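You operate a simulated robot arm through the tools that you are given. There is no shell and no other tool.

You are at the controls of a simulated robot arm. One attempt, no reset.

## Task
Bake the black tile in the oven at the white card's heat.
Fine: shelf in and door shut before the oven goes on; switch off once the wet film has set.

It is judged by the outcome, as a careful person would: the job done as asked, and still so three seconds after it is handed in. It fails if anything else is knocked over, pushed out of place, dropped, spilled or broken.

## Robot
A 6-joint arm with a two-finger gripper, fixed in place. Base frame: the origin is on the floor under the middle of its stand, x ahead of it, y to its left, z up. Units: mm, degrees, N and s.
It reaches about 1572 mm from its shoulder. Its first joint turns from -166.0 to 166.0 degrees. Payload 2.45 kg.
The tool frame sits at the grasp point between the pads (the TCP): z along the fingers, y along the line on which they close. The tips reach 20 mm beyond it. The gripper opens to 140 mm; its body begins 168 mm behind the TCP.
Orientation is told as [roll, pitch, yaw] about the base's x, y, z axes, in that order, counted from this pose: with the fingers straight down and closing along the base's y, the tool's x points along the base's -x, its y along +y and its z along -z.

## Interface
- The arm moves only by the tool send_rows. Its argument "plan" is a list of rows, each a list of 3 entries, a list of its own where there are three numbers: the shift along the tool's x, y, z in units of 100 mm (1.0 is 100 mm), then the turn, a rotation vector about the tool's x, y, z in units of 90 degrees (1.0 is 90 degrees), then the opening, from 0 (shut) to 1 (fully open). In form: [[[x, y, z], [ax, ay, az], fingers], ...]. A call has 1 to 20 rows; each row is the pose to reach, as a shift and turn from the pose commanded when the call began, along the tool's axes at that moment. A call with a number of a shift or a turn outside -1 to 1 is refused whole. A row lasts 0.2 s, in which the tool goes at most 50 mm and 8.6 degrees; a call with a longer step from one row to the next is refused whole, and so is a gripper value outside its range. A pose out of reach is approached as far as the arm can. The call stops where the force on the tool passes 90 N (or 10 N more than at its start, if that is more) or the arm is blocked; 0.2 s more then pass. The fingers move at their own pace (about 45 mm/s each) and stop on an object; they squeeze with about 43 N. The grip force told is the motor's: it shows also when the fingers shut on nothing. Time passes only in rows, and 0.2 s behind the last, so rows that repeat a pose let the fingers close. It gives the time, the measured TCP pose, the force on the tool (base axes), the opening and the grip force at its end, in the units of the frame above (readings bear some noise), with the torque about the TCP (base axes, N m) and any sound that the robot's microphone picked up.
- Cameras (640 x 400 px; columns grow to the right, rows downward): "scene" is fixed at [53.4, 505.6, 1124.4]; the picture's right is [-0.05, -1.00, 0.00], its down [-0.42, 0.02, -0.91] and it looks along [0.91, -0.04, -0.42] (base axes); focal length 310 px, centre (320, 200). "wrist" rides on the gripper at [78, 11, -209] in the tool frame; the picture's right is [-0.14, 0.99, 0.00], its down [-0.92, -0.13, -0.37] and it looks along [-0.37, -0.05, 0.93] (tool axes); focal length 280 px, centre (320, 200). There is no depth. A picture from a camera that has moved, and an enlarged one, comes with that camera's place and axes in the base frame and with its lens. The place of the scene camera against the robot may be out by one fixed shift of up to 12 mm in any direction.
- get_image(camera): a new picture of that camera. The clock stands still meanwhile.
- enlarge(camera, box): a new picture of the part [left, top, right, bottom] of that camera's present view, enlarged. The clock stands still meanwhile.
- job_done(): hands the job in; it is judged then, once.

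Places have to be worked out from the pictures, the camera data and where the tool is seen. Open the gripper and draw the arm clear of the work before you hand the job in, unless the task says otherwise.

The tools are called after "Emit:" as a command line: name --argument value ..., lists and objects as JSON in quotes. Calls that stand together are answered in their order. send_rows: Moves the arm, as the interface text tells. Its arguments: {"type":"object","properties":{"plan":{"type":"array","items":{"type":"array"}}},"required":["plan"]} The other tools are called the same way: get_image (camera) takes a picture; enlarge (camera, box) takes an enlarged picture of a part of a camera's view; job_done () hands the job in.

At the start:

```text
clock: 0.0
ee_pos: [655.2, 591.7, 1025.0]
tcp_rot: [0.0, 0.1, 0.0]
contact_force: [-0.4, 0.6, -0.7]
wrist_torque: [-0.03, 0.01, 0.01]
width: 139.8
finger_force: 0.0
```

scene: 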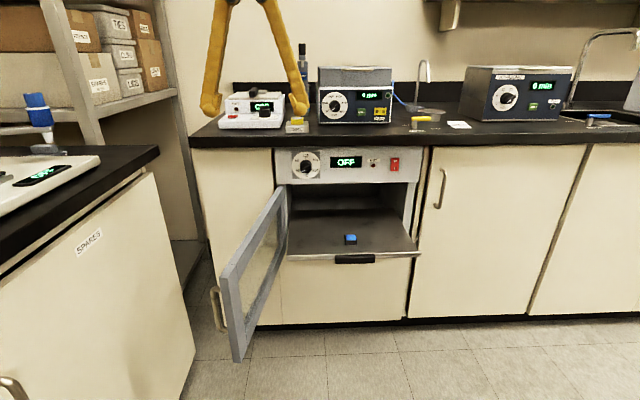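
wrist: 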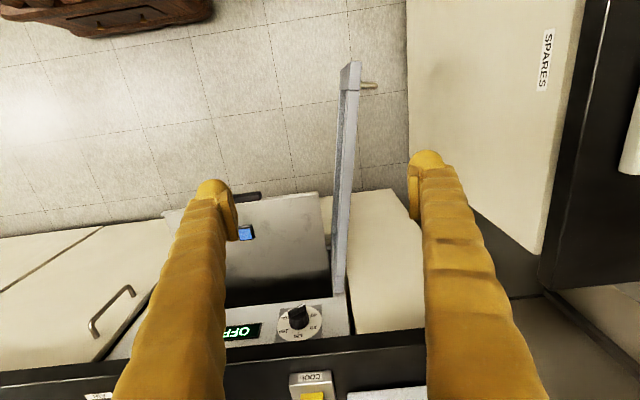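

I'll begin by looking closely at the scene: the oven panel, the bench items and the white card.

Emit:
enlarge --camera "scene" --box '[190, 60, 350, 160]'

Emit:
enlarge --camera "scene" --box '[270, 140, 430, 240]'

Emit:
enlarge --camera "scene" --box '[370, 60, 530, 160]'

Emit:
enlarge --camera "scene" --box '[270, 200, 430, 300]'

Emit:
enlarge --camera "scene" --box '[0, 80, 160, 180]'

```text
4.00 times, centred on (270, 110) of scene
camera zoom: at [53.4, 505.6, 1124.4], right [-0.05, -1.0, 0.0], down [-0.42, 0.02, -0.91], along [0.91, -0.04, -0.42], focal length 1241 px, centre (520, 560)
```

zoom: 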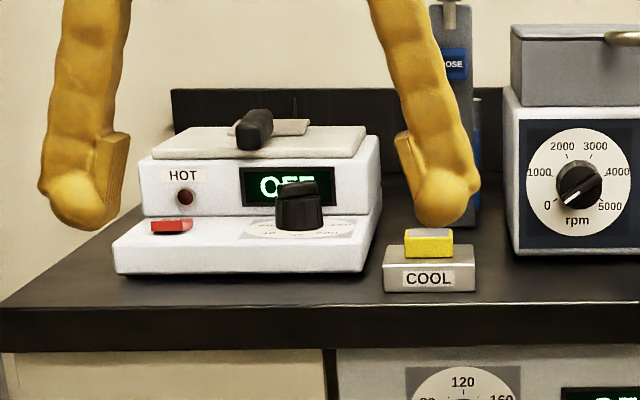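

```text
4.00 times, centred on (350, 190) of scene
camera zoom: at [53.4, 505.6, 1124.4], right [-0.05, -1.0, 0.0], down [-0.42, 0.02, -0.91], along [0.91, -0.04, -0.42], focal length 1241 px, centre (200, 240)
```

zoom: 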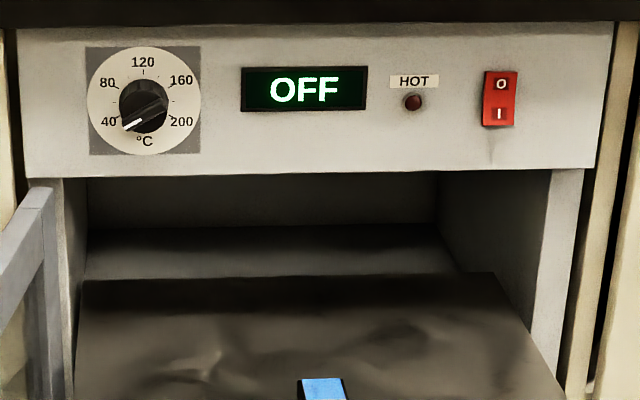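

```text
4.00 times, centred on (450, 110) of scene
camera zoom: at [53.4, 505.6, 1124.4], right [-0.05, -1.0, 0.0], down [-0.42, 0.02, -0.91], along [0.91, -0.04, -0.42], focal length 1241 px, centre (-200, 560)
```

zoom: 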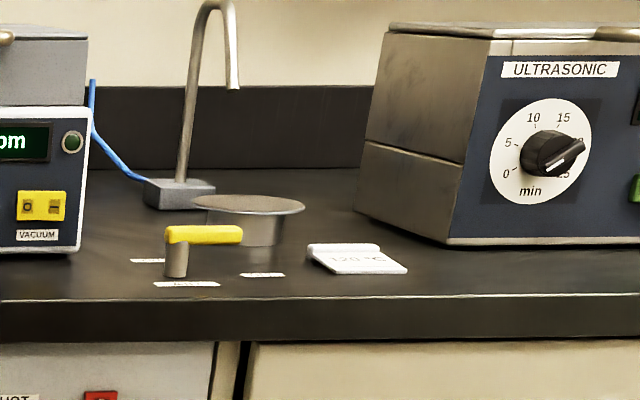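

```text
4.00 times, centred on (350, 250) of scene
camera zoom: at [53.4, 505.6, 1124.4], right [-0.05, -1.0, 0.0], down [-0.42, 0.02, -0.91], along [0.91, -0.04, -0.42], focal length 1241 px, centre (200, 0)
```

zoom: 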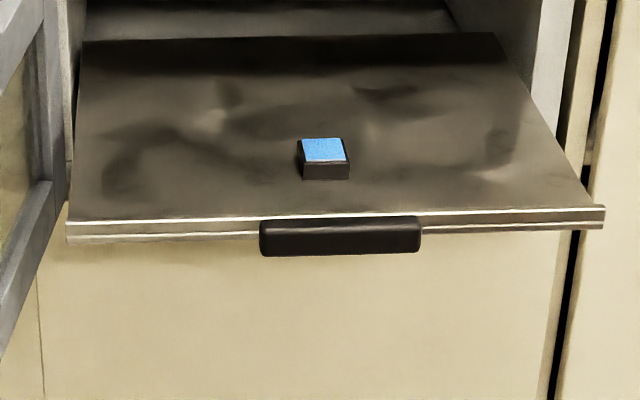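

```text
4.00 times, centred on (80, 130) of scene
camera zoom: at [53.4, 505.6, 1124.4], right [-0.05, -1.0, 0.0], down [-0.42, 0.02, -0.91], along [0.91, -0.04, -0.42], focal length 1241 px, centre (1280, 480)
```

zoom: 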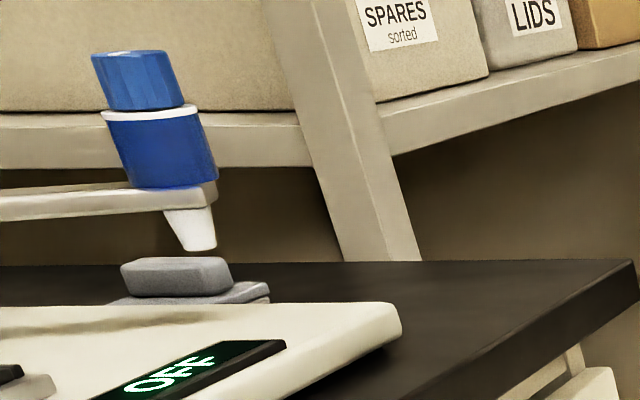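

The black tile (blue film) already sits on the pulled-out shelf. I need to read the white card precisely, and the dial scale.

Emit:
enlarge --camera "scene" --box '[440, 110, 480, 135]'

Emit:
enlarge --camera "scene" --box '[286, 148, 326, 182]'

Emit:
enlarge --camera "scene" --box '[360, 148, 420, 182]'

Emit:
enlarge --camera "scene" --box '[200, 180, 300, 370]'

Emit:
enlarge --camera "wrist" --box '[160, 180, 360, 360]'

Emit:
enlarge --camera "wrist" --box '[300, 40, 420, 320]'

```text
16.00 times, centred on (460, 122) of scene
camera zoom: at [53.4, 505.6, 1124.4], right [-0.05, -1.0, 0.0], down [-0.42, 0.02, -0.91], along [0.91, -0.04, -0.42], focal length 4963 px, centre (-1920, 1440)
```

zoom: 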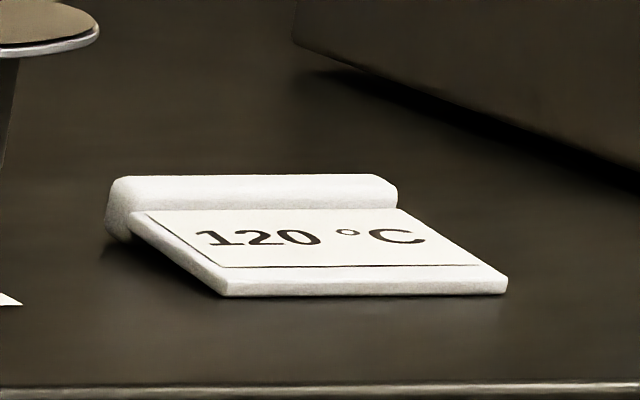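

```text
11.76 times, centred on (306, 165) of scene
camera zoom: at [53.4, 505.6, 1124.4], right [-0.05, -1.0, 0.0], down [-0.42, 0.02, -0.91], along [0.91, -0.04, -0.42], focal length 3649 px, centre (485, 612)
```

zoom: 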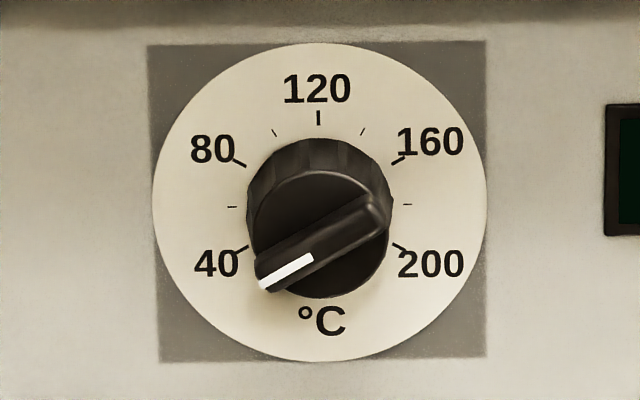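

```text
10.67 times, centred on (390, 165) of scene
camera zoom: at [53.4, 505.6, 1124.4], right [-0.05, -1.0, 0.0], down [-0.42, 0.02, -0.91], along [0.91, -0.04, -0.42], focal length 3308 px, centre (-427, 573)
```

zoom: 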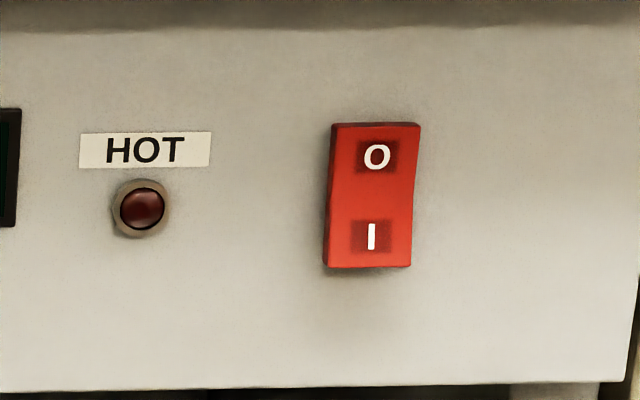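

```text
2.11 times, centred on (250, 275) of scene
camera zoom: at [53.4, 505.6, 1124.4], right [-0.05, -1.0, 0.0], down [-0.42, 0.02, -0.91], along [0.91, -0.04, -0.42], focal length 653 px, centre (467, 42)
```

zoom: 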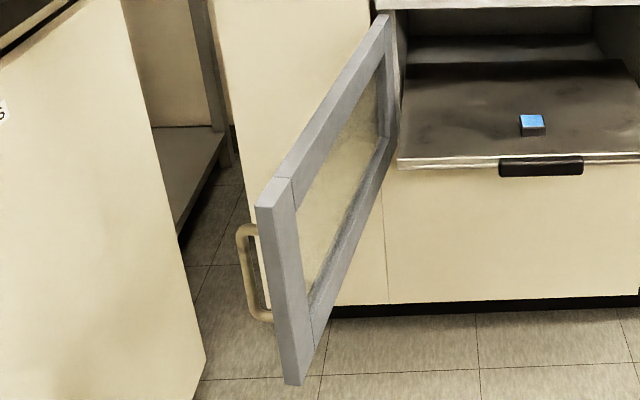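

```text
2.22 times, centred on (260, 270) of wrist
camera zoom: at [576.9, 601.6, 1235.7], right [0.14, 0.99, 0.0], down [0.92, -0.13, 0.37], along [0.37, -0.05, -0.93], focal length 623 px, centre (453, 44)
```

zoom: 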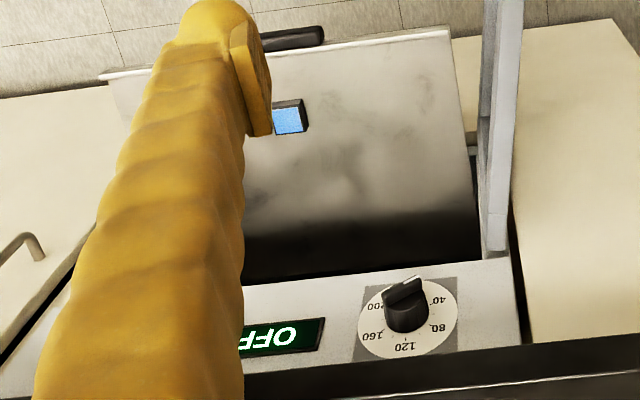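

```text
1.43 times, centred on (360, 180) of wrist
camera zoom: at [576.9, 601.6, 1235.7], right [0.14, 0.99, 0.0], down [0.92, -0.13, 0.37], along [0.37, -0.05, -0.93], focal length 401 px, centre (263, 229)
```

zoom: 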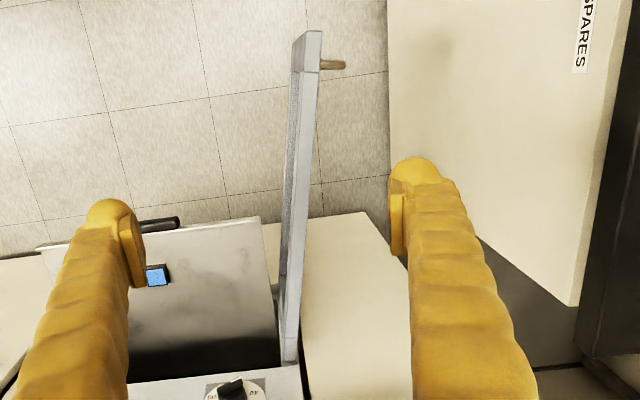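

The card reads 120 °C and the dial points at 40, with the rocker at O. I'll tilt the hand forward and move closer to the panel so the wrist camera can measure dial, switch, shelf and door.

Emit:
send_rows --plan '[[[-0.04, -0.13, 0.14], [0, -0.0833, 0], 1], [[-0.08, -0.26, 0.28], [0, -0.1667, 0], 1], [[-0.12, -0.39, 0.42], [0, -0.25, 0], 1], [[-0.16, -0.52, 0.56], [0, -0.3333, 0], 1], [[-0.2, -0.65, 0.7], [0, -0.4167, 0], 1], [[-0.24, -0.78, 0.84], [0, -0.5, 0], 1]]'

Emit:
get_image --camera "wrist"

Emit:
get_image --camera "scene"

```text
clock: 1.4
ee_pos: [680.2, 514.4, 942.7]
tcp_rot: [0.1, -44.9, 0.0]
contact_force: [0.4, 0.6, -0.4]
wrist_torque: [0.02, 0.02, 0.0]
width: 140.1
finger_force: 0.0
```

```text
taken
camera wrist: at [475.9, 523.5, 1034.9], right [0.1, 0.99, 0.1], down [0.39, -0.13, 0.91], along [0.92, -0.05, -0.4], focal length 280 px, centre (320, 200)
```

wrist: 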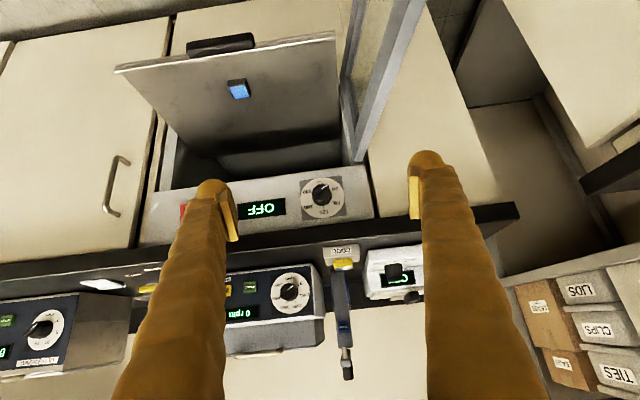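

```text
taken
```

scene: 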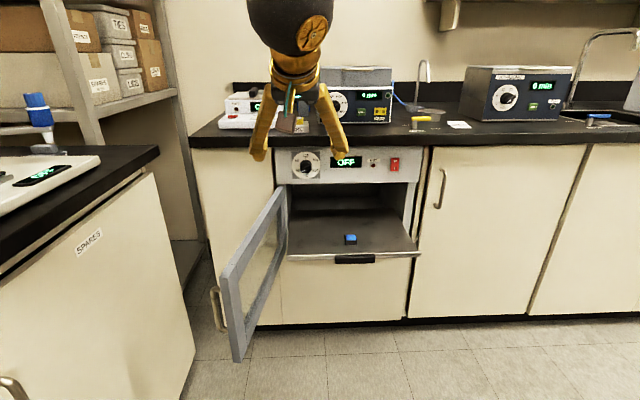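

The view is good (upside down). I'll enlarge key parts from here to measure and see the shape of knob, switch, shelf handle and door.

Emit:
enlarge --camera "wrist" --box '[230, 150, 400, 256]'

Emit:
enlarge --camera "wrist" --box '[100, 20, 380, 195]'

Emit:
enlarge --camera "wrist" --box '[300, 0, 460, 180]'

Emit:
enlarge --camera "wrist" --box '[130, 150, 300, 256]'

```text
3.76 times, centred on (315, 203) of wrist
camera zoom: at [475.9, 523.5, 1034.9], right [0.1, 0.99, 0.1], down [0.39, -0.13, 0.91], along [0.92, -0.05, -0.4], focal length 1056 px, centre (339, 189)
```

zoom: 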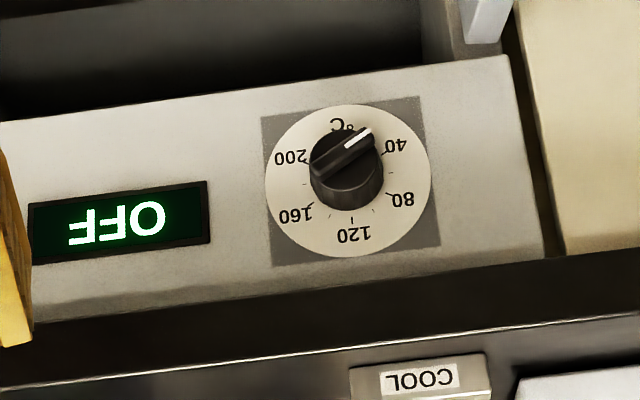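

```text
2.29 times, centred on (240, 108) of wrist
camera zoom: at [475.9, 523.5, 1034.9], right [0.1, 0.99, 0.1], down [0.39, -0.13, 0.91], along [0.92, -0.05, -0.4], focal length 641 px, centre (503, 411)
```

zoom: 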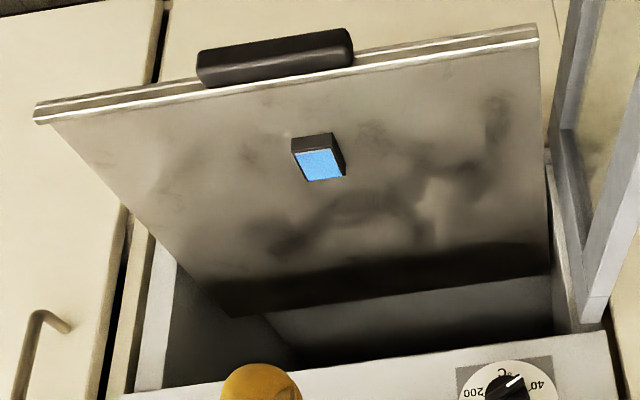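

```text
2.22 times, centred on (380, 90) of wrist
camera zoom: at [475.9, 523.5, 1034.9], right [0.1, 0.99, 0.1], down [0.39, -0.13, 0.91], along [0.92, -0.05, -0.4], focal length 623 px, centre (187, 444)
```

zoom: 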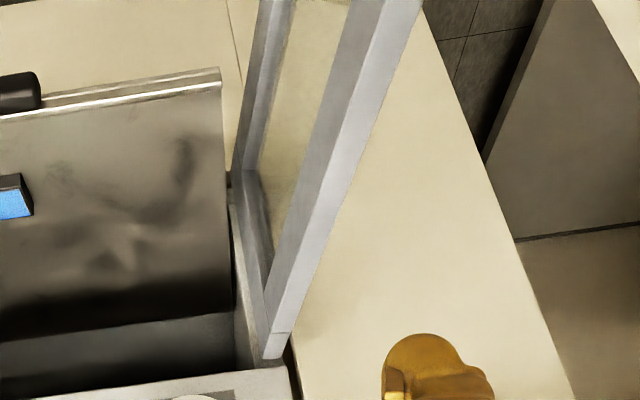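

```text
3.76 times, centred on (215, 203) of wrist
camera zoom: at [475.9, 523.5, 1034.9], right [0.1, 0.99, 0.1], down [0.39, -0.13, 0.91], along [0.92, -0.05, -0.4], focal length 1056 px, centre (715, 189)
```

zoom: 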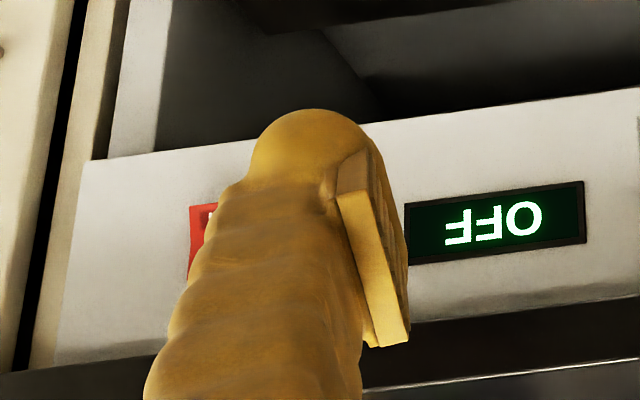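

The knob is a raised bar on a round skirt. To get right-side-up views with the camera above the fingers, I'll test rolling the hand about its own axis in free space here.

Emit:
send_rows --plan '[[[0, 0, 0], [0, 0, 0.09], 1], [[0, 0, 0], [0, 0, 0.18], 1], [[0, 0, 0], [0, 0, 0.27], 1], [[0, 0, 0], [0, 0, 0.36], 1], [[0, 0, 0], [0, 0, 0.45], 1], [[0, 0, 0], [0, 0, 0.54], 1], [[0, 0, 0], [0, 0, 0.63], 1], [[0, 0, 0], [0, 0, 0.72], 1], [[0, 0, 0], [0, 0, 0.81], 1], [[0, 0, 0], [0, 0, 0.9], 1], [[0, 0, 0], [0, 0, 0.98], 1], [[0, 0, 0], [0, 0, 1.0], 1]]'

Emit:
get_image --camera "wrist"

```text
clock: 4.0
ee_pos: [726.4, 513.6, 1015.0]
tcp_rot: [37.8, -1.6, -86.9]
contact_force: [-1.6, 0.5, 0.1]
wrist_torque: [0.01, -0.05, 0.03]
width: 139.8
finger_force: 0.1
out of reach, approached as far as the arm can: row 7, 8, 9, 10, 11, 12
```

```text
taken
camera wrist: at [603.4, 589.3, 1186.2], right [0.79, -0.08, 0.61], down [-0.28, -0.93, 0.24], along [0.55, -0.36, -0.76], focal length 280 px, centre (320, 200)
```

wrist: 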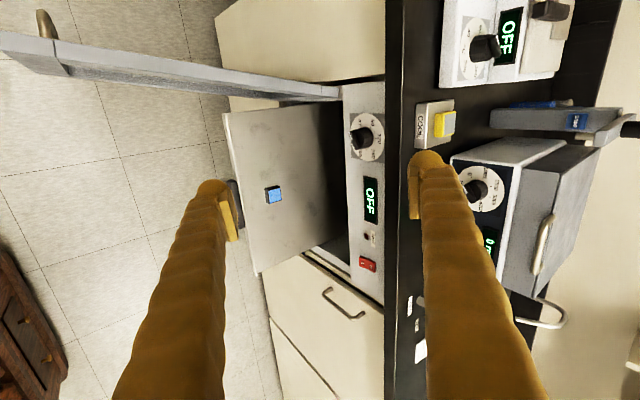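

Rolling that way runs out at about 50–55°, so a joint limit lies there. I'll roll back to the upright pose and check the other direction.

Emit:
send_rows --plan '[[[0, 0, 0], [0, 0, -0.09], 1], [[0, 0, 0], [0, 0, -0.18], 1], [[0, 0, 0], [0, 0, -0.27], 1], [[0, 0, 0], [0, 0, -0.36], 1], [[0, 0, 0], [0, 0, -0.45], 1], [[0, 0, 0], [0, 0, -0.54], 1], [[0, 0, 0], [0, 0, -0.63], 1], [[0, 0, 0], [0, 0, -0.72], 1], [[0, 0, 0], [0, 0, -0.81], 1], [[0, 0, 0], [0, 0, -0.9], 1], [[0, 0, 0], [0, 0, -0.98], 1], [[0, 0, 0], [0, 0, -1.0], 1]]'

```text
clock: 6.6
ee_pos: [726.0, 512.0, 1015.9]
tcp_rot: [-2.2, -37.5, 4.6]
contact_force: [-0.7, 0.2, 0.3]
wrist_torque: [-0.01, -0.01, -0.03]
width: 140.2
finger_force: 0.1
```

The reference re-synced to the achieved pose. Now I'll test the other roll direction in the same free space.

Emit:
send_rows --plan '[[[0, 0, 0], [0, 0, -0.09], 1], [[0, 0, 0], [0, 0, -0.18], 1], [[0, 0, 0], [0, 0, -0.27], 1], [[0, 0, 0], [0, 0, -0.36], 1], [[0, 0, 0], [0, 0, -0.45], 1], [[0, 0, 0], [0, 0, -0.54], 1], [[0, 0, 0], [0, 0, -0.63], 1], [[0, 0, 0], [0, 0, -0.72], 1], [[0, 0, 0], [0, 0, -0.81], 1], [[0, 0, 0], [0, 0, -0.9], 1], [[0, 0, 0], [0, 0, -0.98], 1]]'

Emit:
get_image --camera "wrist"

```text
clock: 9.0
ee_pos: [724.7, 510.5, 1015.7]
tcp_rot: [-37.7, 0.6, 91.8]
contact_force: [0.2, 0.5, 0.0]
wrist_torque: [-0.04, -0.04, -0.01]
width: 139.9
finger_force: 0.1
```

```text
taken
camera wrist: at [591.5, 429.9, 1176.2], right [-0.79, 0.11, -0.61], down [-0.15, 0.92, 0.36], along [0.6, 0.38, -0.71], focal length 280 px, centre (320, 200)
```

wrist: 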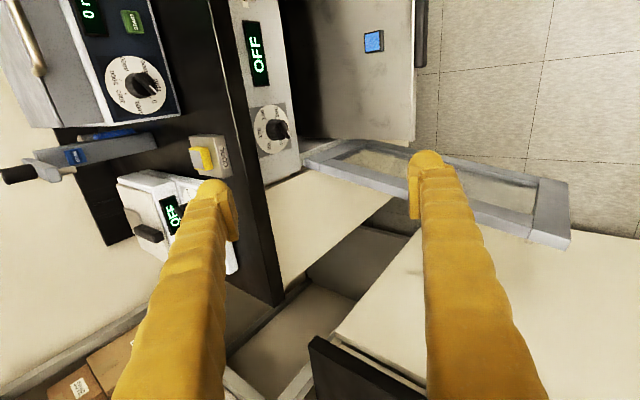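

Negative roll works to -90°. I'll carry on in this direction to see whether the flipped (camera above) pose is reachable.

Emit:
send_rows --plan '[[[0, 0, 0], [0, 0, -0.09], 1], [[0, 0, 0], [0, 0, -0.18], 1], [[0, 0, 0], [0, 0, -0.27], 1], [[0, 0, 0], [0, 0, -0.36], 1], [[0, 0, 0], [0, 0, -0.45], 1], [[0, 0, 0], [0, 0, -0.54], 1], [[0, 0, 0], [0, 0, -0.63], 1], [[0, 0, 0], [0, 0, -0.72], 1], [[0, 0, 0], [0, 0, -0.81], 1], [[0, 0, 0], [0, 0, -0.9], 1], [[0, 0, 0], [0, 0, -0.98], 1]]'

Emit:
get_image --camera "wrist"

Emit:
get_image --camera "scene"

```text
clock: 11.4
ee_pos: [726.1, 513.2, 1016.2]
tcp_rot: [-0.5, 37.7, -180.0]
contact_force: [-0.1, -0.4, 0.6]
wrist_torque: [-0.04, 0.02, 0.04]
width: 140.2
finger_force: 0.1
```

```text
taken
camera wrist: at [659.7, 497.6, 1230.0], right [-0.1, -0.99, -0.09], down [-0.95, 0.12, -0.27], along [0.28, 0.06, -0.96], focal length 280 px, centre (320, 200)
```

wrist: 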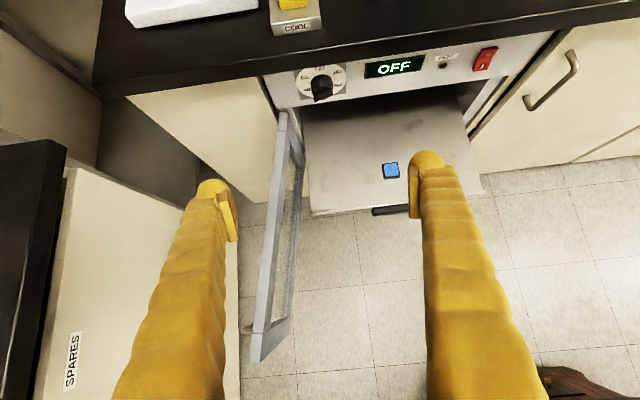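

```text
taken
```

scene: 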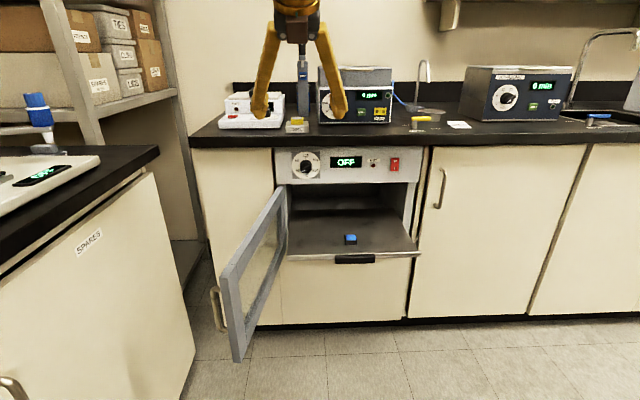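

The flipped pose (camera above) is reachable through negative roll. From here I'll measure the shelf handle, tile, door and switch with enlarged views.

Emit:
enlarge --camera "wrist" --box '[280, 60, 520, 230]'

Emit:
enlarge --camera "wrist" --box '[220, 60, 380, 380]'

Emit:
enlarge --camera "wrist" --box '[270, 30, 520, 130]'

```text
2.35 times, centred on (400, 145) of wrist
camera zoom: at [659.7, 497.6, 1230.0], right [-0.1, -0.99, -0.09], down [-0.95, 0.12, -0.27], along [0.28, 0.06, -0.96], focal length 660 px, centre (132, 329)
```

zoom: 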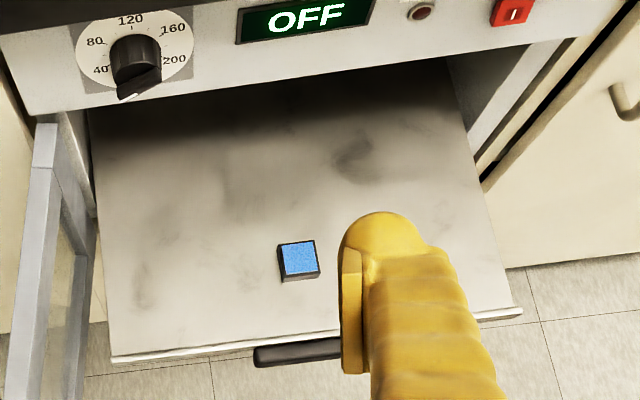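

```text
1.25 times, centred on (300, 220) of wrist
camera zoom: at [659.7, 497.6, 1230.0], right [-0.1, -0.99, -0.09], down [-0.95, 0.12, -0.27], along [0.28, 0.06, -0.96], focal length 350 px, centre (345, 175)
```

zoom: 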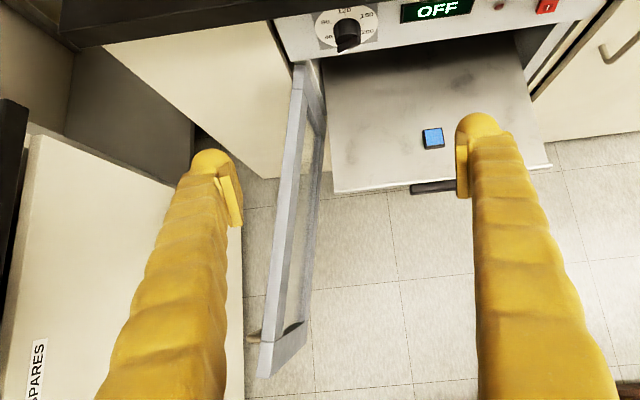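

```text
2.56 times, centred on (395, 80) of wrist
camera zoom: at [659.7, 497.6, 1230.0], right [-0.1, -0.99, -0.09], down [-0.95, 0.12, -0.27], along [0.28, 0.06, -0.96], focal length 718 px, centre (128, 507)
```

zoom: 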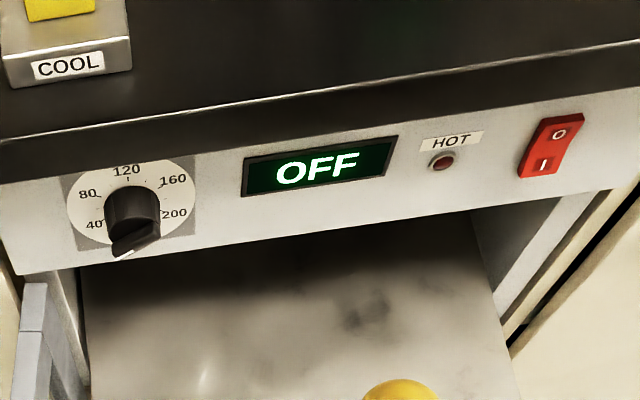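

Estimates so far: dial about (1010, 498, 795), shelf handle front about x 800, y 357, z 570. I'll level the hand to point forward while moving to the middle of the shelf, with fingers closing.

Emit:
send_rows --plan '[[[-0.095, 0.11, 0.02], [0, 0.0726, 0], 0.5], [[-0.19, 0.22, 0.04], [0, 0.1452, 0], 0.3], [[-0.285, 0.33, 0.06], [0, 0.2178, 0], 0], [[-0.38, 0.44, 0.08], [0, 0.2904, 0], 0], [[-0.475, 0.55, 0.1], [0, 0.363, 0], 0], [[-0.57, 0.66, 0.12], [0, 0.4356, 0], 0], [[-0.665, 0.78, 0.14], [0, 0.5082, 0], 0], [[-0.76, 0.9, 0.17], [0, 0.581, 0], 0]]'

Emit:
get_image --camera "wrist"

```text
clock: 13.2
ee_pos: [675.6, 421.1, 956.0]
tcp_rot: [-98.0, 89.4, 82.3]
contact_force: [-0.4, -1.0, 0.2]
wrist_torque: [0.03, -0.01, 0.0]
width: 0.0
finger_force: 14.4
```

```text
taken
camera wrist: at [467.3, 407.7, 1034.3], right [0.01, -0.99, -0.15], down [-0.37, 0.14, -0.92], along [0.93, 0.06, -0.36], focal length 280 px, centre (320, 200)
```

wrist: 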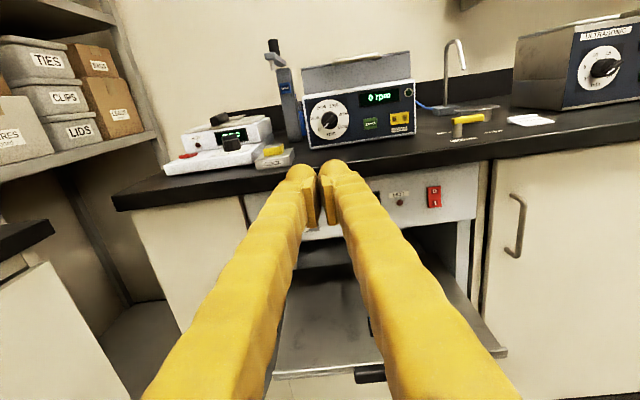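

The hand is level, closed, camera above. Now I'll descend in front of the shelf handle, staying about 100 mm clear of it.

Emit:
send_rows --plan '[[[-0.2, 0.13, 0], [0, 0, 0], 0], [[-0.4, 0.26, 0], [0, 0, 0], 0], [[-0.6, 0.39, 0], [0, 0, 0], 0], [[-0.8, 0.52, 0], [0, 0, 0], 0], [[-1.0, 0.64, 0], [0, 0, 0], 0]]'

Emit:
send_rows --plan '[[[-0.25, 0, 0], [0, 0, 0], 0], [[-0.5, 0, 0], [0, 0, 0], 0], [[-0.75, 0, 0], [0, 0, 0], 0], [[-1.0, 0, 0], [0, 0, 0], 0]]'

Emit:
get_image --camera "wrist"

Emit:
get_image --camera "scene"

```text
clock: 14.4
ee_pos: [676.3, 358.2, 854.5]
tcp_rot: [-92.0, 89.3, 88.5]
contact_force: [-0.3, -0.3, 0.3]
wrist_torque: [0.01, -0.04, -0.01]
width: 0.0
finger_force: 29.7
```

```text
clock: 15.4
ee_pos: [675.5, 359.8, 752.7]
tcp_rot: [-91.1, 89.5, 89.2]
contact_force: [0.1, 0.8, 0.1]
wrist_torque: [0.0, 0.0, 0.02]
width: 0.2
finger_force: 29.4
```

```text
taken
camera wrist: at [466.6, 347.4, 833.2], right [0.0, -0.99, -0.15], down [-0.37, 0.14, -0.92], along [0.93, 0.06, -0.36], focal length 280 px, centre (320, 200)
```

wrist: 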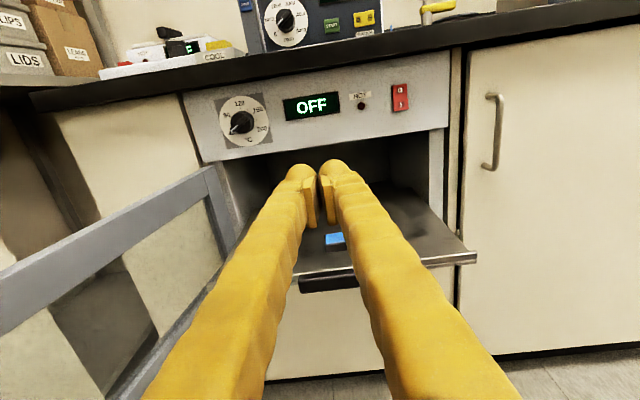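

```text
taken
```

scene: 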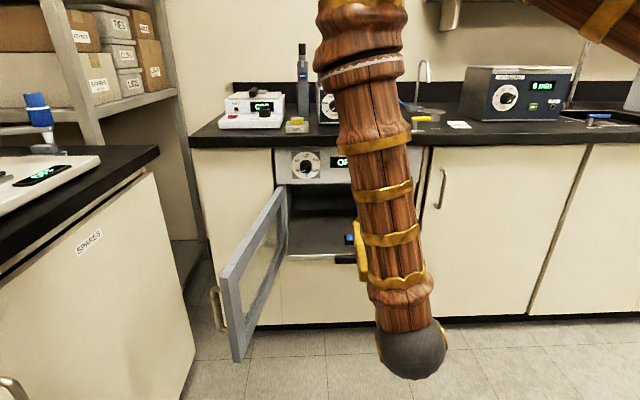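

The view shows handle, tile and open door nicely. I'll enlarge for handle height and then continue down.

Emit:
enlarge --camera "wrist" --box '[200, 200, 500, 320]'

Emit:
enlarge --camera "wrist" --box '[0, 140, 260, 400]'

Emit:
enlarge --camera "wrist" --box '[190, 60, 430, 170]'

```text
2.13 times, centred on (350, 260) of wrist
camera zoom: at [466.6, 347.4, 833.2], right [0.0, -0.99, -0.15], down [-0.37, 0.14, -0.92], along [0.93, 0.06, -0.36], focal length 598 px, centre (256, 72)
```

zoom: 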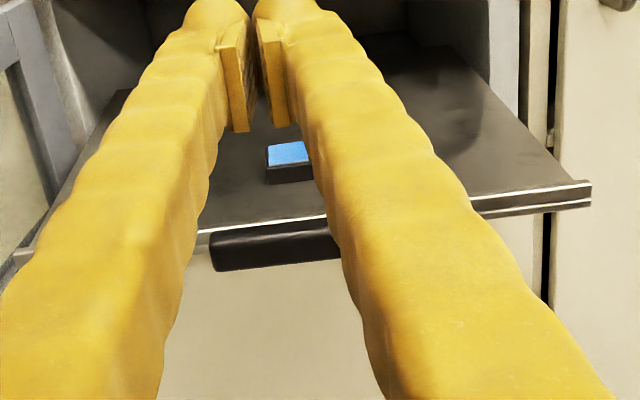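

```text
1.54 times, centred on (130, 270) of wrist
camera zoom: at [466.6, 347.4, 833.2], right [0.0, -0.99, -0.15], down [-0.37, 0.14, -0.92], along [0.93, 0.06, -0.36], focal length 431 px, centre (612, 92)
```

zoom: 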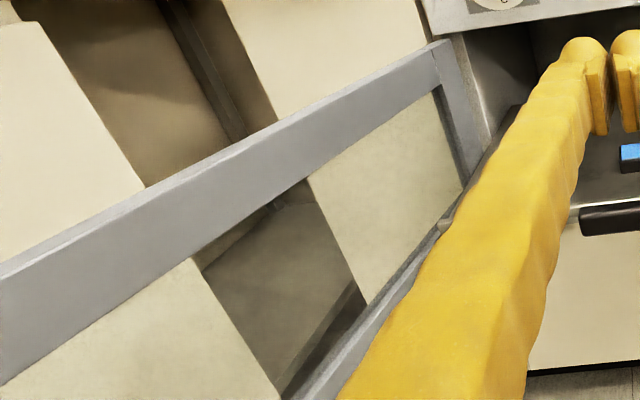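

```text
2.67 times, centred on (310, 115) of wrist
camera zoom: at [466.6, 347.4, 833.2], right [0.0, -0.99, -0.15], down [-0.37, 0.14, -0.92], along [0.93, 0.06, -0.36], focal length 748 px, centre (347, 427)
```

zoom: 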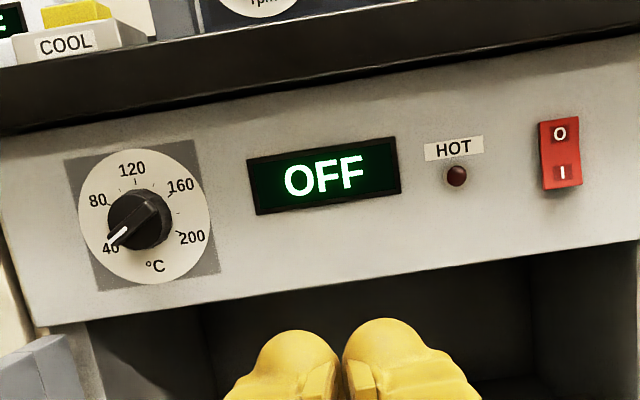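

Handle centre is about (803, 357, 572). I'll lower to that height, then check before touching.

Emit:
send_rows --plan '[[[-0.25, 0, 0], [0, 0, 0], 0], [[-0.5, 0, 0], [0, 0, 0], 0], [[-0.75, 0, 0], [0, 0, 0], 0], [[-1.0, 0, 0], [0, 0, 0], 0]]'

Emit:
send_rows --plan '[[[-0.2, 0.01, 0], [0, 0, 0], 0], [[-0.4, 0.02, 0.1], [0, 0, 0], 0], [[-0.6, 0.02, 0.2], [0, 0, 0], 0], [[-0.8, 0.02, 0.4], [0, 0, 0], 0]]'

Emit:
get_image --camera "wrist"

Emit:
get_image --camera "scene"

```text
clock: 16.4
ee_pos: [678.5, 360.6, 653.8]
tcp_rot: [-91.7, 89.5, 88.6]
contact_force: [-0.2, 0.6, 0.2]
wrist_torque: [0.01, 0.04, 0.0]
width: 0.1
finger_force: 29.3
```

```text
clock: 17.4
ee_pos: [717.4, 359.1, 573.4]
tcp_rot: [-88.9, 89.4, 91.4]
contact_force: [-1.1, -0.5, -1.3]
wrist_torque: [-0.03, -0.02, -0.01]
width: 0.2
finger_force: 29.5
```

```text
taken
camera wrist: at [508.0, 346.9, 652.6], right [0.0, -0.99, -0.15], down [-0.37, 0.14, -0.92], along [0.93, 0.06, -0.36], focal length 280 px, centre (320, 200)
```

wrist: 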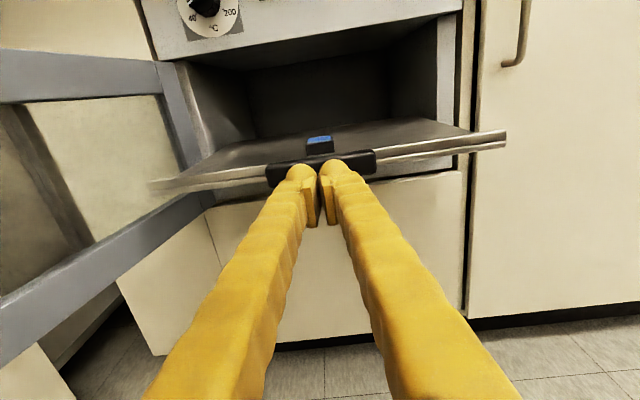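

```text
taken
```

scene: 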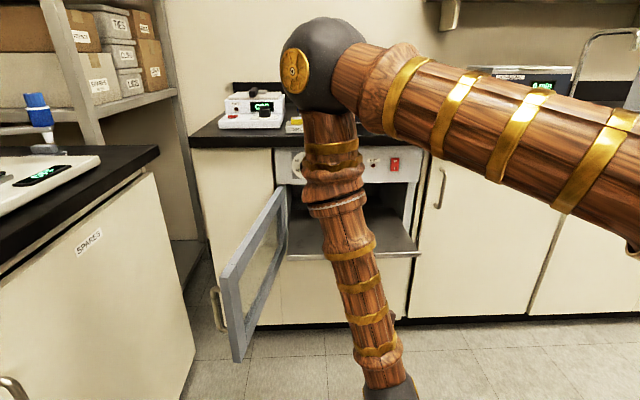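

Handle is centred at y 357.6, z≈577, right ahead of the closed fingers. I'll creep into contact slowly so the tile doesn't jerk.

Emit:
send_rows --plan '[[[0.01, 0, 0.1], [0, 0, 0], 0], [[0.02, 0.01, 0.2], [0, 0, 0], 0], [[0.03, 0.01, 0.3], [0, 0, 0], 0], [[0.03, 0.01, 0.4], [0, 0, 0], 0], [[0.03, 0.01, 0.48], [0, 0, 0], 0], [[0.03, 0.01, 0.53], [0, 0, 0], 0], [[0.03, 0.01, 0.56], [0, 0, 0], 0], [[0.03, 0.01, 0.58], [0, 0, 0], 0], [[0.03, 0.01, 0.6], [0, 0, 0], 0], [[0.03, 0.01, 0.62], [0, 0, 0], 0], [[0.03, 0.01, 0.64], [0, 0, 0], 0], [[0.03, 0.01, 0.66], [0, 0, 0], 0], [[0.03, 0.01, 0.68], [0, 0, 0], 0], [[0.03, 0.01, 0.7], [0, 0, 0], 0], [[0.03, 0.01, 0.72], [0, 0, 0], 0], [[0.03, 0.01, 0.74], [0, 0, 0], 0]]'

Emit:
get_image --camera "wrist"

```text
clock: 20.8
ee_pos: [790.9, 359.3, 577.5]
tcp_rot: [-88.6, 89.5, 91.6]
contact_force: [-1.2, -0.6, 0.0]
wrist_torque: [0.0, -0.01, 0.03]
width: 0.1
finger_force: 29.5
```

```text
taken
camera wrist: at [581.8, 345.7, 656.1], right [0.0, -0.99, -0.15], down [-0.37, 0.13, -0.92], along [0.93, 0.06, -0.36], focal length 280 px, centre (320, 200)
```

wrist: 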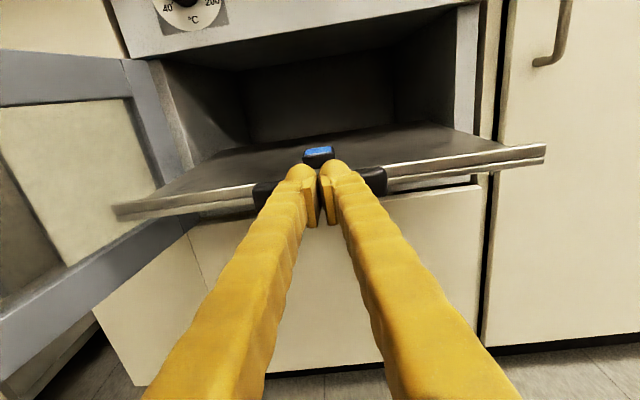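

No contact force yet. I'll zoom to judge the remaining gap.

Emit:
enlarge --camera "wrist" --box '[240, 130, 400, 230]'

Emit:
get_image --camera "scene"

```text
4.00 times, centred on (320, 180) of wrist
camera zoom: at [581.8, 345.7, 656.1], right [0.0, -0.99, -0.15], down [-0.37, 0.13, -0.92], along [0.93, 0.06, -0.36], focal length 1122 px, centre (320, 280)
```

zoom: 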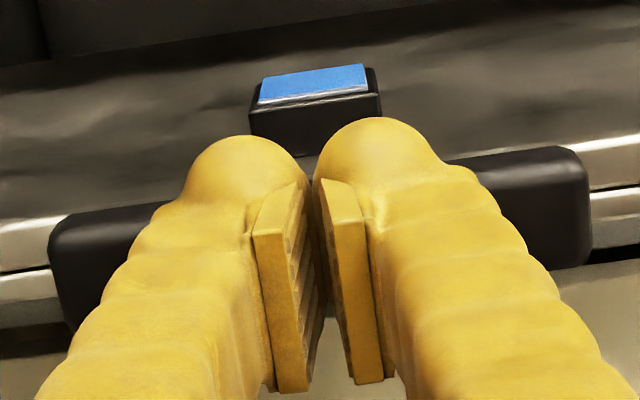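

```text
taken
```

scene: 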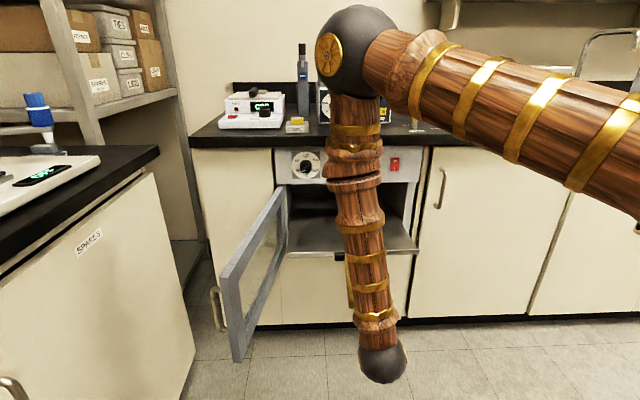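

The tips look to be just at the handle. I'll continue at 2–3 mm per row and watch the force and the shelf motion.

Emit:
send_rows --plan '[[[0, 0, 0.02], [0, 0, 0], 0], [[0, 0, 0.04], [0, 0, 0], 0], [[0, 0, 0.06], [0, 0, 0], 0], [[0, 0, 0.08], [0, 0, 0], 0], [[0, 0, 0.1], [0, 0, 0], 0], [[0, 0, 0.12], [0, 0, 0], 0], [[0, 0, 0.14], [0, 0, 0], 0], [[0, 0, 0.16], [0, 0, 0], 0], [[0, 0, 0.18], [0, 0, 0], 0], [[0, 0, 0.2], [0, 0, 0], 0]]'

Emit:
enlarge --camera "wrist" --box '[240, 130, 400, 230]'

```text
clock: 23.0
ee_pos: [812.2, 358.9, 577.4]
tcp_rot: [-87.1, 89.5, 93.1]
contact_force: [-0.9, 0.3, -0.2]
wrist_torque: [0.02, 0.0, -0.01]
width: 0.5
finger_force: 28.8
```

```text
4.00 times, centred on (320, 180) of wrist
camera zoom: at [602.1, 345.8, 656.4], right [0.0, -0.99, -0.15], down [-0.37, 0.13, -0.92], along [0.93, 0.06, -0.36], focal length 1122 px, centre (320, 280)
```

zoom: 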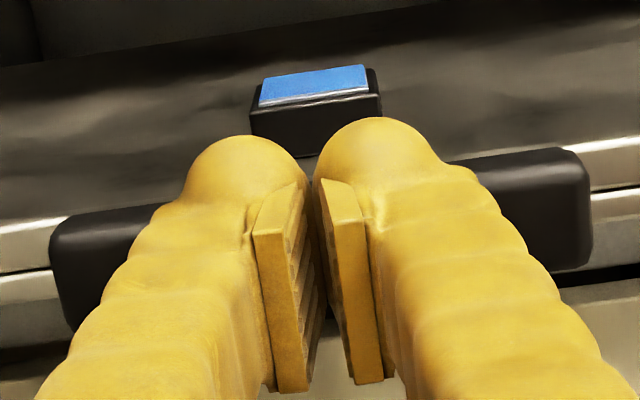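

The shelf moves with the hand, and the tile sits unchanged on it. I'll keep pushing at a gentle, ramped speed.

Emit:
send_rows --plan '[[[0, 0, 0.02], [0, 0, 0], 0], [[0, 0, 0.05], [0, 0, 0], 0], [[0, 0, 0.09], [0, 0, 0], 0], [[0, 0, 0.14], [0, 0, 0], 0], [[0, 0, 0.2], [0, 0, 0], 0], [[0, 0, 0.26], [0, 0, 0], 0], [[0, 0, 0.33], [0, 0, 0], 0], [[0, 0, 0.4], [0, 0, 0], 0], [[0, 0, 0.47], [0, 0, 0], 0], [[0, 0, 0.54], [0, 0, 0], 0], [[0, 0, 0.61], [0, 0, 0], 0], [[0, 0, 0.68], [0, 0, 0], 0], [[0, 0, 0.74], [0, 0, 0], 0], [[0, 0, 0.8], [0, 0, 0], 0], [[0, 0, 0.85], [0, 0, 0], 0], [[0, 0, 0.89], [0, 0, 0], 0], [[0, 0, 0.92], [0, 0, 0], 0], [[0, 0, 0.94], [0, 0, 0], 0]]'

Emit:
get_image --camera "wrist"

Emit:
get_image --camera "scene"

```text
clock: 26.8
ee_pos: [904.9, 358.0, 576.0]
tcp_rot: [-88.9, 89.4, 91.3]
contact_force: [-0.7, 0.5, -0.6]
wrist_torque: [0.01, 0.0, 0.04]
width: 0.0
finger_force: 29.8
```

```text
taken
camera wrist: at [695.9, 345.8, 656.4], right [0.0, -0.99, -0.15], down [-0.37, 0.14, -0.92], along [0.93, 0.06, -0.36], focal length 280 px, centre (320, 200)
```

wrist: 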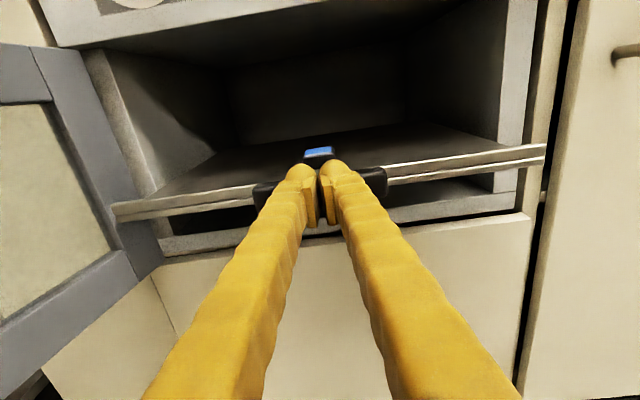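

```text
taken
```

scene: 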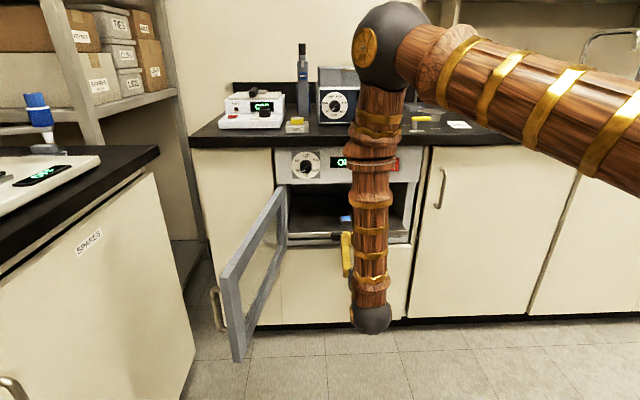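

Tile still in place and force is tiny. Let me zoom on the opening edges to see how the shelf lip fits the frame before pushing the rest.

Emit:
enlarge --camera "wrist" --box '[60, 100, 280, 270]'

Emit:
enlarge --camera "wrist" --box '[360, 80, 580, 250]'

```text
2.35 times, centred on (170, 185) of wrist
camera zoom: at [695.9, 345.8, 656.4], right [0.0, -0.99, -0.15], down [-0.37, 0.14, -0.92], along [0.93, 0.06, -0.36], focal length 660 px, centre (673, 235)
```

zoom: 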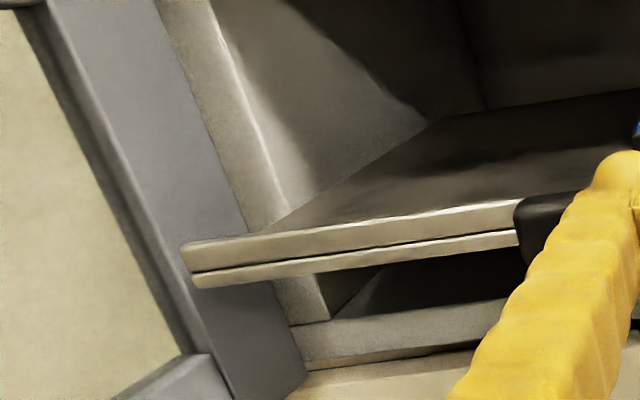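

```text
2.35 times, centred on (470, 165) of wrist
camera zoom: at [695.9, 345.8, 656.4], right [0.0, -0.99, -0.15], down [-0.37, 0.14, -0.92], along [0.93, 0.06, -0.36], focal length 660 px, centre (-33, 282)
```

zoom: 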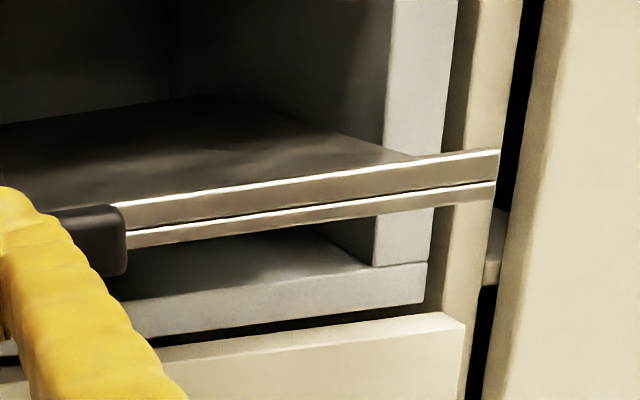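

The lip is about as wide as the opening. I'll push on gently and look again partway.

Emit:
send_rows --plan '[[[0, 0, 0.02], [0, 0, 0], 0], [[0, 0, 0.05], [0, 0, 0], 0], [[0, 0, 0.09], [0, 0, 0], 0], [[0, 0, 0.14], [0, 0, 0], 0], [[0, 0, 0.19], [0, 0, 0], 0], [[0, 0, 0.24], [0, 0, 0], 0], [[0, 0, 0.29], [0, 0, 0], 0], [[0, 0, 0.34], [0, 0, 0], 0], [[0, 0, 0.39], [0, 0, 0], 0], [[0, 0, 0.43], [0, 0, 0], 0], [[0, 0, 0.46], [0, 0, 0], 0], [[0, 0, 0.49], [0, 0, 0], 0], [[0, 0, 0.51], [0, 0, 0], 0], [[0, 0, 0.53], [0, 0, 0], 0], [[0, 0, 0.55], [0, 0, 0], 0]]'

Emit:
get_image --camera "wrist"

Emit:
get_image --camera "scene"

```text
clock: 30.0
ee_pos: [959.5, 360.2, 577.5]
tcp_rot: [-90.0, 89.4, 90.2]
contact_force: [-0.8, 0.9, 0.6]
wrist_torque: [-0.01, 0.01, -0.02]
width: 0.2
finger_force: 29.6
```

```text
taken
camera wrist: at [750.8, 346.2, 656.2], right [0.0, -0.99, -0.15], down [-0.37, 0.14, -0.92], along [0.93, 0.06, -0.36], focal length 280 px, centre (320, 200)
```

wrist: 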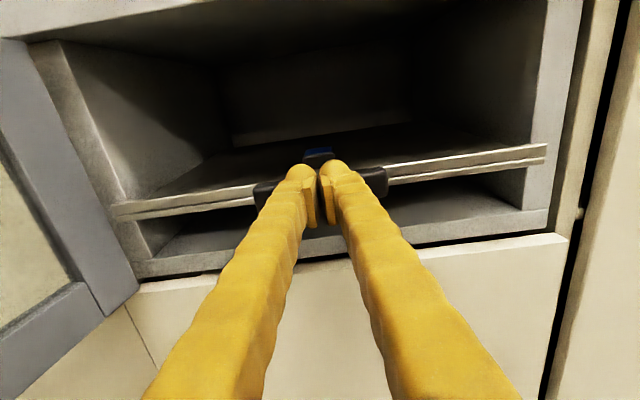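

```text
taken
```

scene: 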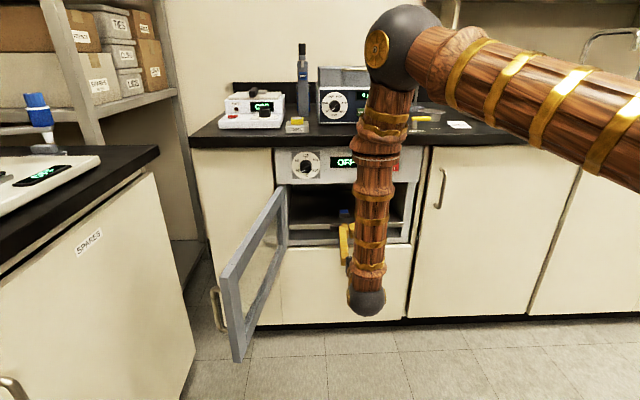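

Nearly at the frame. I'll continue at about 3 mm per row, in a short stretch, watching for resistance.

Emit:
send_rows --plan '[[[0, 0, 0.02], [0, 0, 0], 0], [[0, 0, 0.04], [0, 0, 0], 0], [[0, 0, 0.07], [0, 0, 0], 0], [[0, 0, 0.1], [0, 0, 0], 0], [[0, 0, 0.13], [0, 0, 0], 0], [[0, 0, 0.16], [0, 0, 0], 0], [[0, 0, 0.19], [0, 0, 0], 0], [[0, 0, 0.21], [0, 0, 0], 0], [[0, 0, 0.23], [0, 0, 0], 0], [[0, 0, 0.25], [0, 0, 0], 0]]'

Emit:
get_image --camera "wrist"

```text
clock: 32.2
ee_pos: [984.6, 360.0, 577.1]
tcp_rot: [-89.5, 89.5, 90.8]
contact_force: [-0.6, 0.3, 1.0]
wrist_torque: [0.01, 0.02, -0.02]
width: 0.0
finger_force: 29.2
```

```text
taken
camera wrist: at [775.9, 346.5, 656.5], right [0.0, -0.99, -0.15], down [-0.37, 0.13, -0.92], along [0.93, 0.06, -0.36], focal length 280 px, centre (320, 200)
```

wrist: 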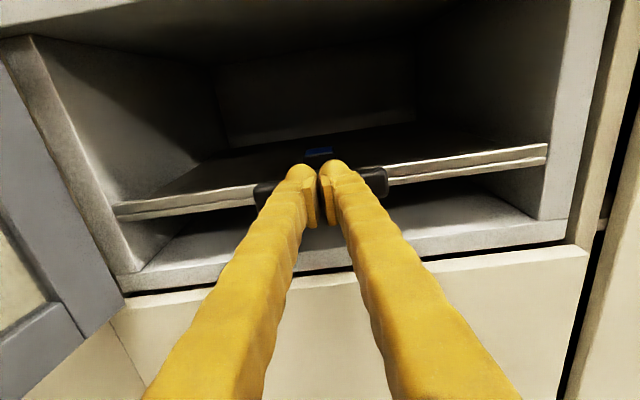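

Still free. I'll zoom to check whether the lip is entering the opening or against the frame.

Emit:
enlarge --camera "wrist" --box '[40, 120, 260, 290]'

Emit:
enlarge --camera "wrist" --box '[380, 90, 600, 260]'

```text
2.35 times, centred on (150, 205) of wrist
camera zoom: at [775.9, 346.5, 656.5], right [0.0, -0.99, -0.15], down [-0.37, 0.13, -0.92], along [0.93, 0.06, -0.36], focal length 660 px, centre (720, 188)
```

zoom: 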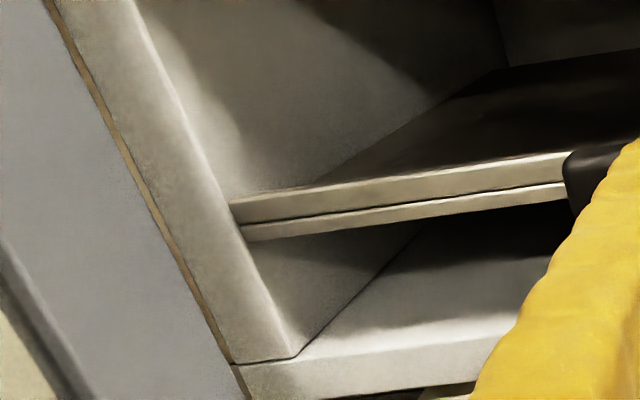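

```text
2.35 times, centred on (490, 175) of wrist
camera zoom: at [775.9, 346.5, 656.5], right [0.0, -0.99, -0.15], down [-0.37, 0.13, -0.92], along [0.93, 0.06, -0.36], focal length 660 px, centre (-80, 259)
```

zoom: 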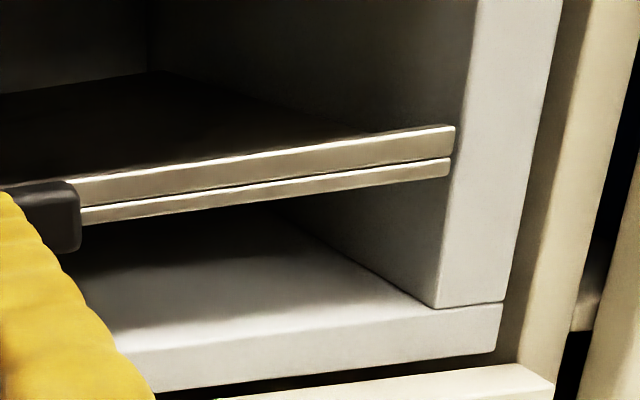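

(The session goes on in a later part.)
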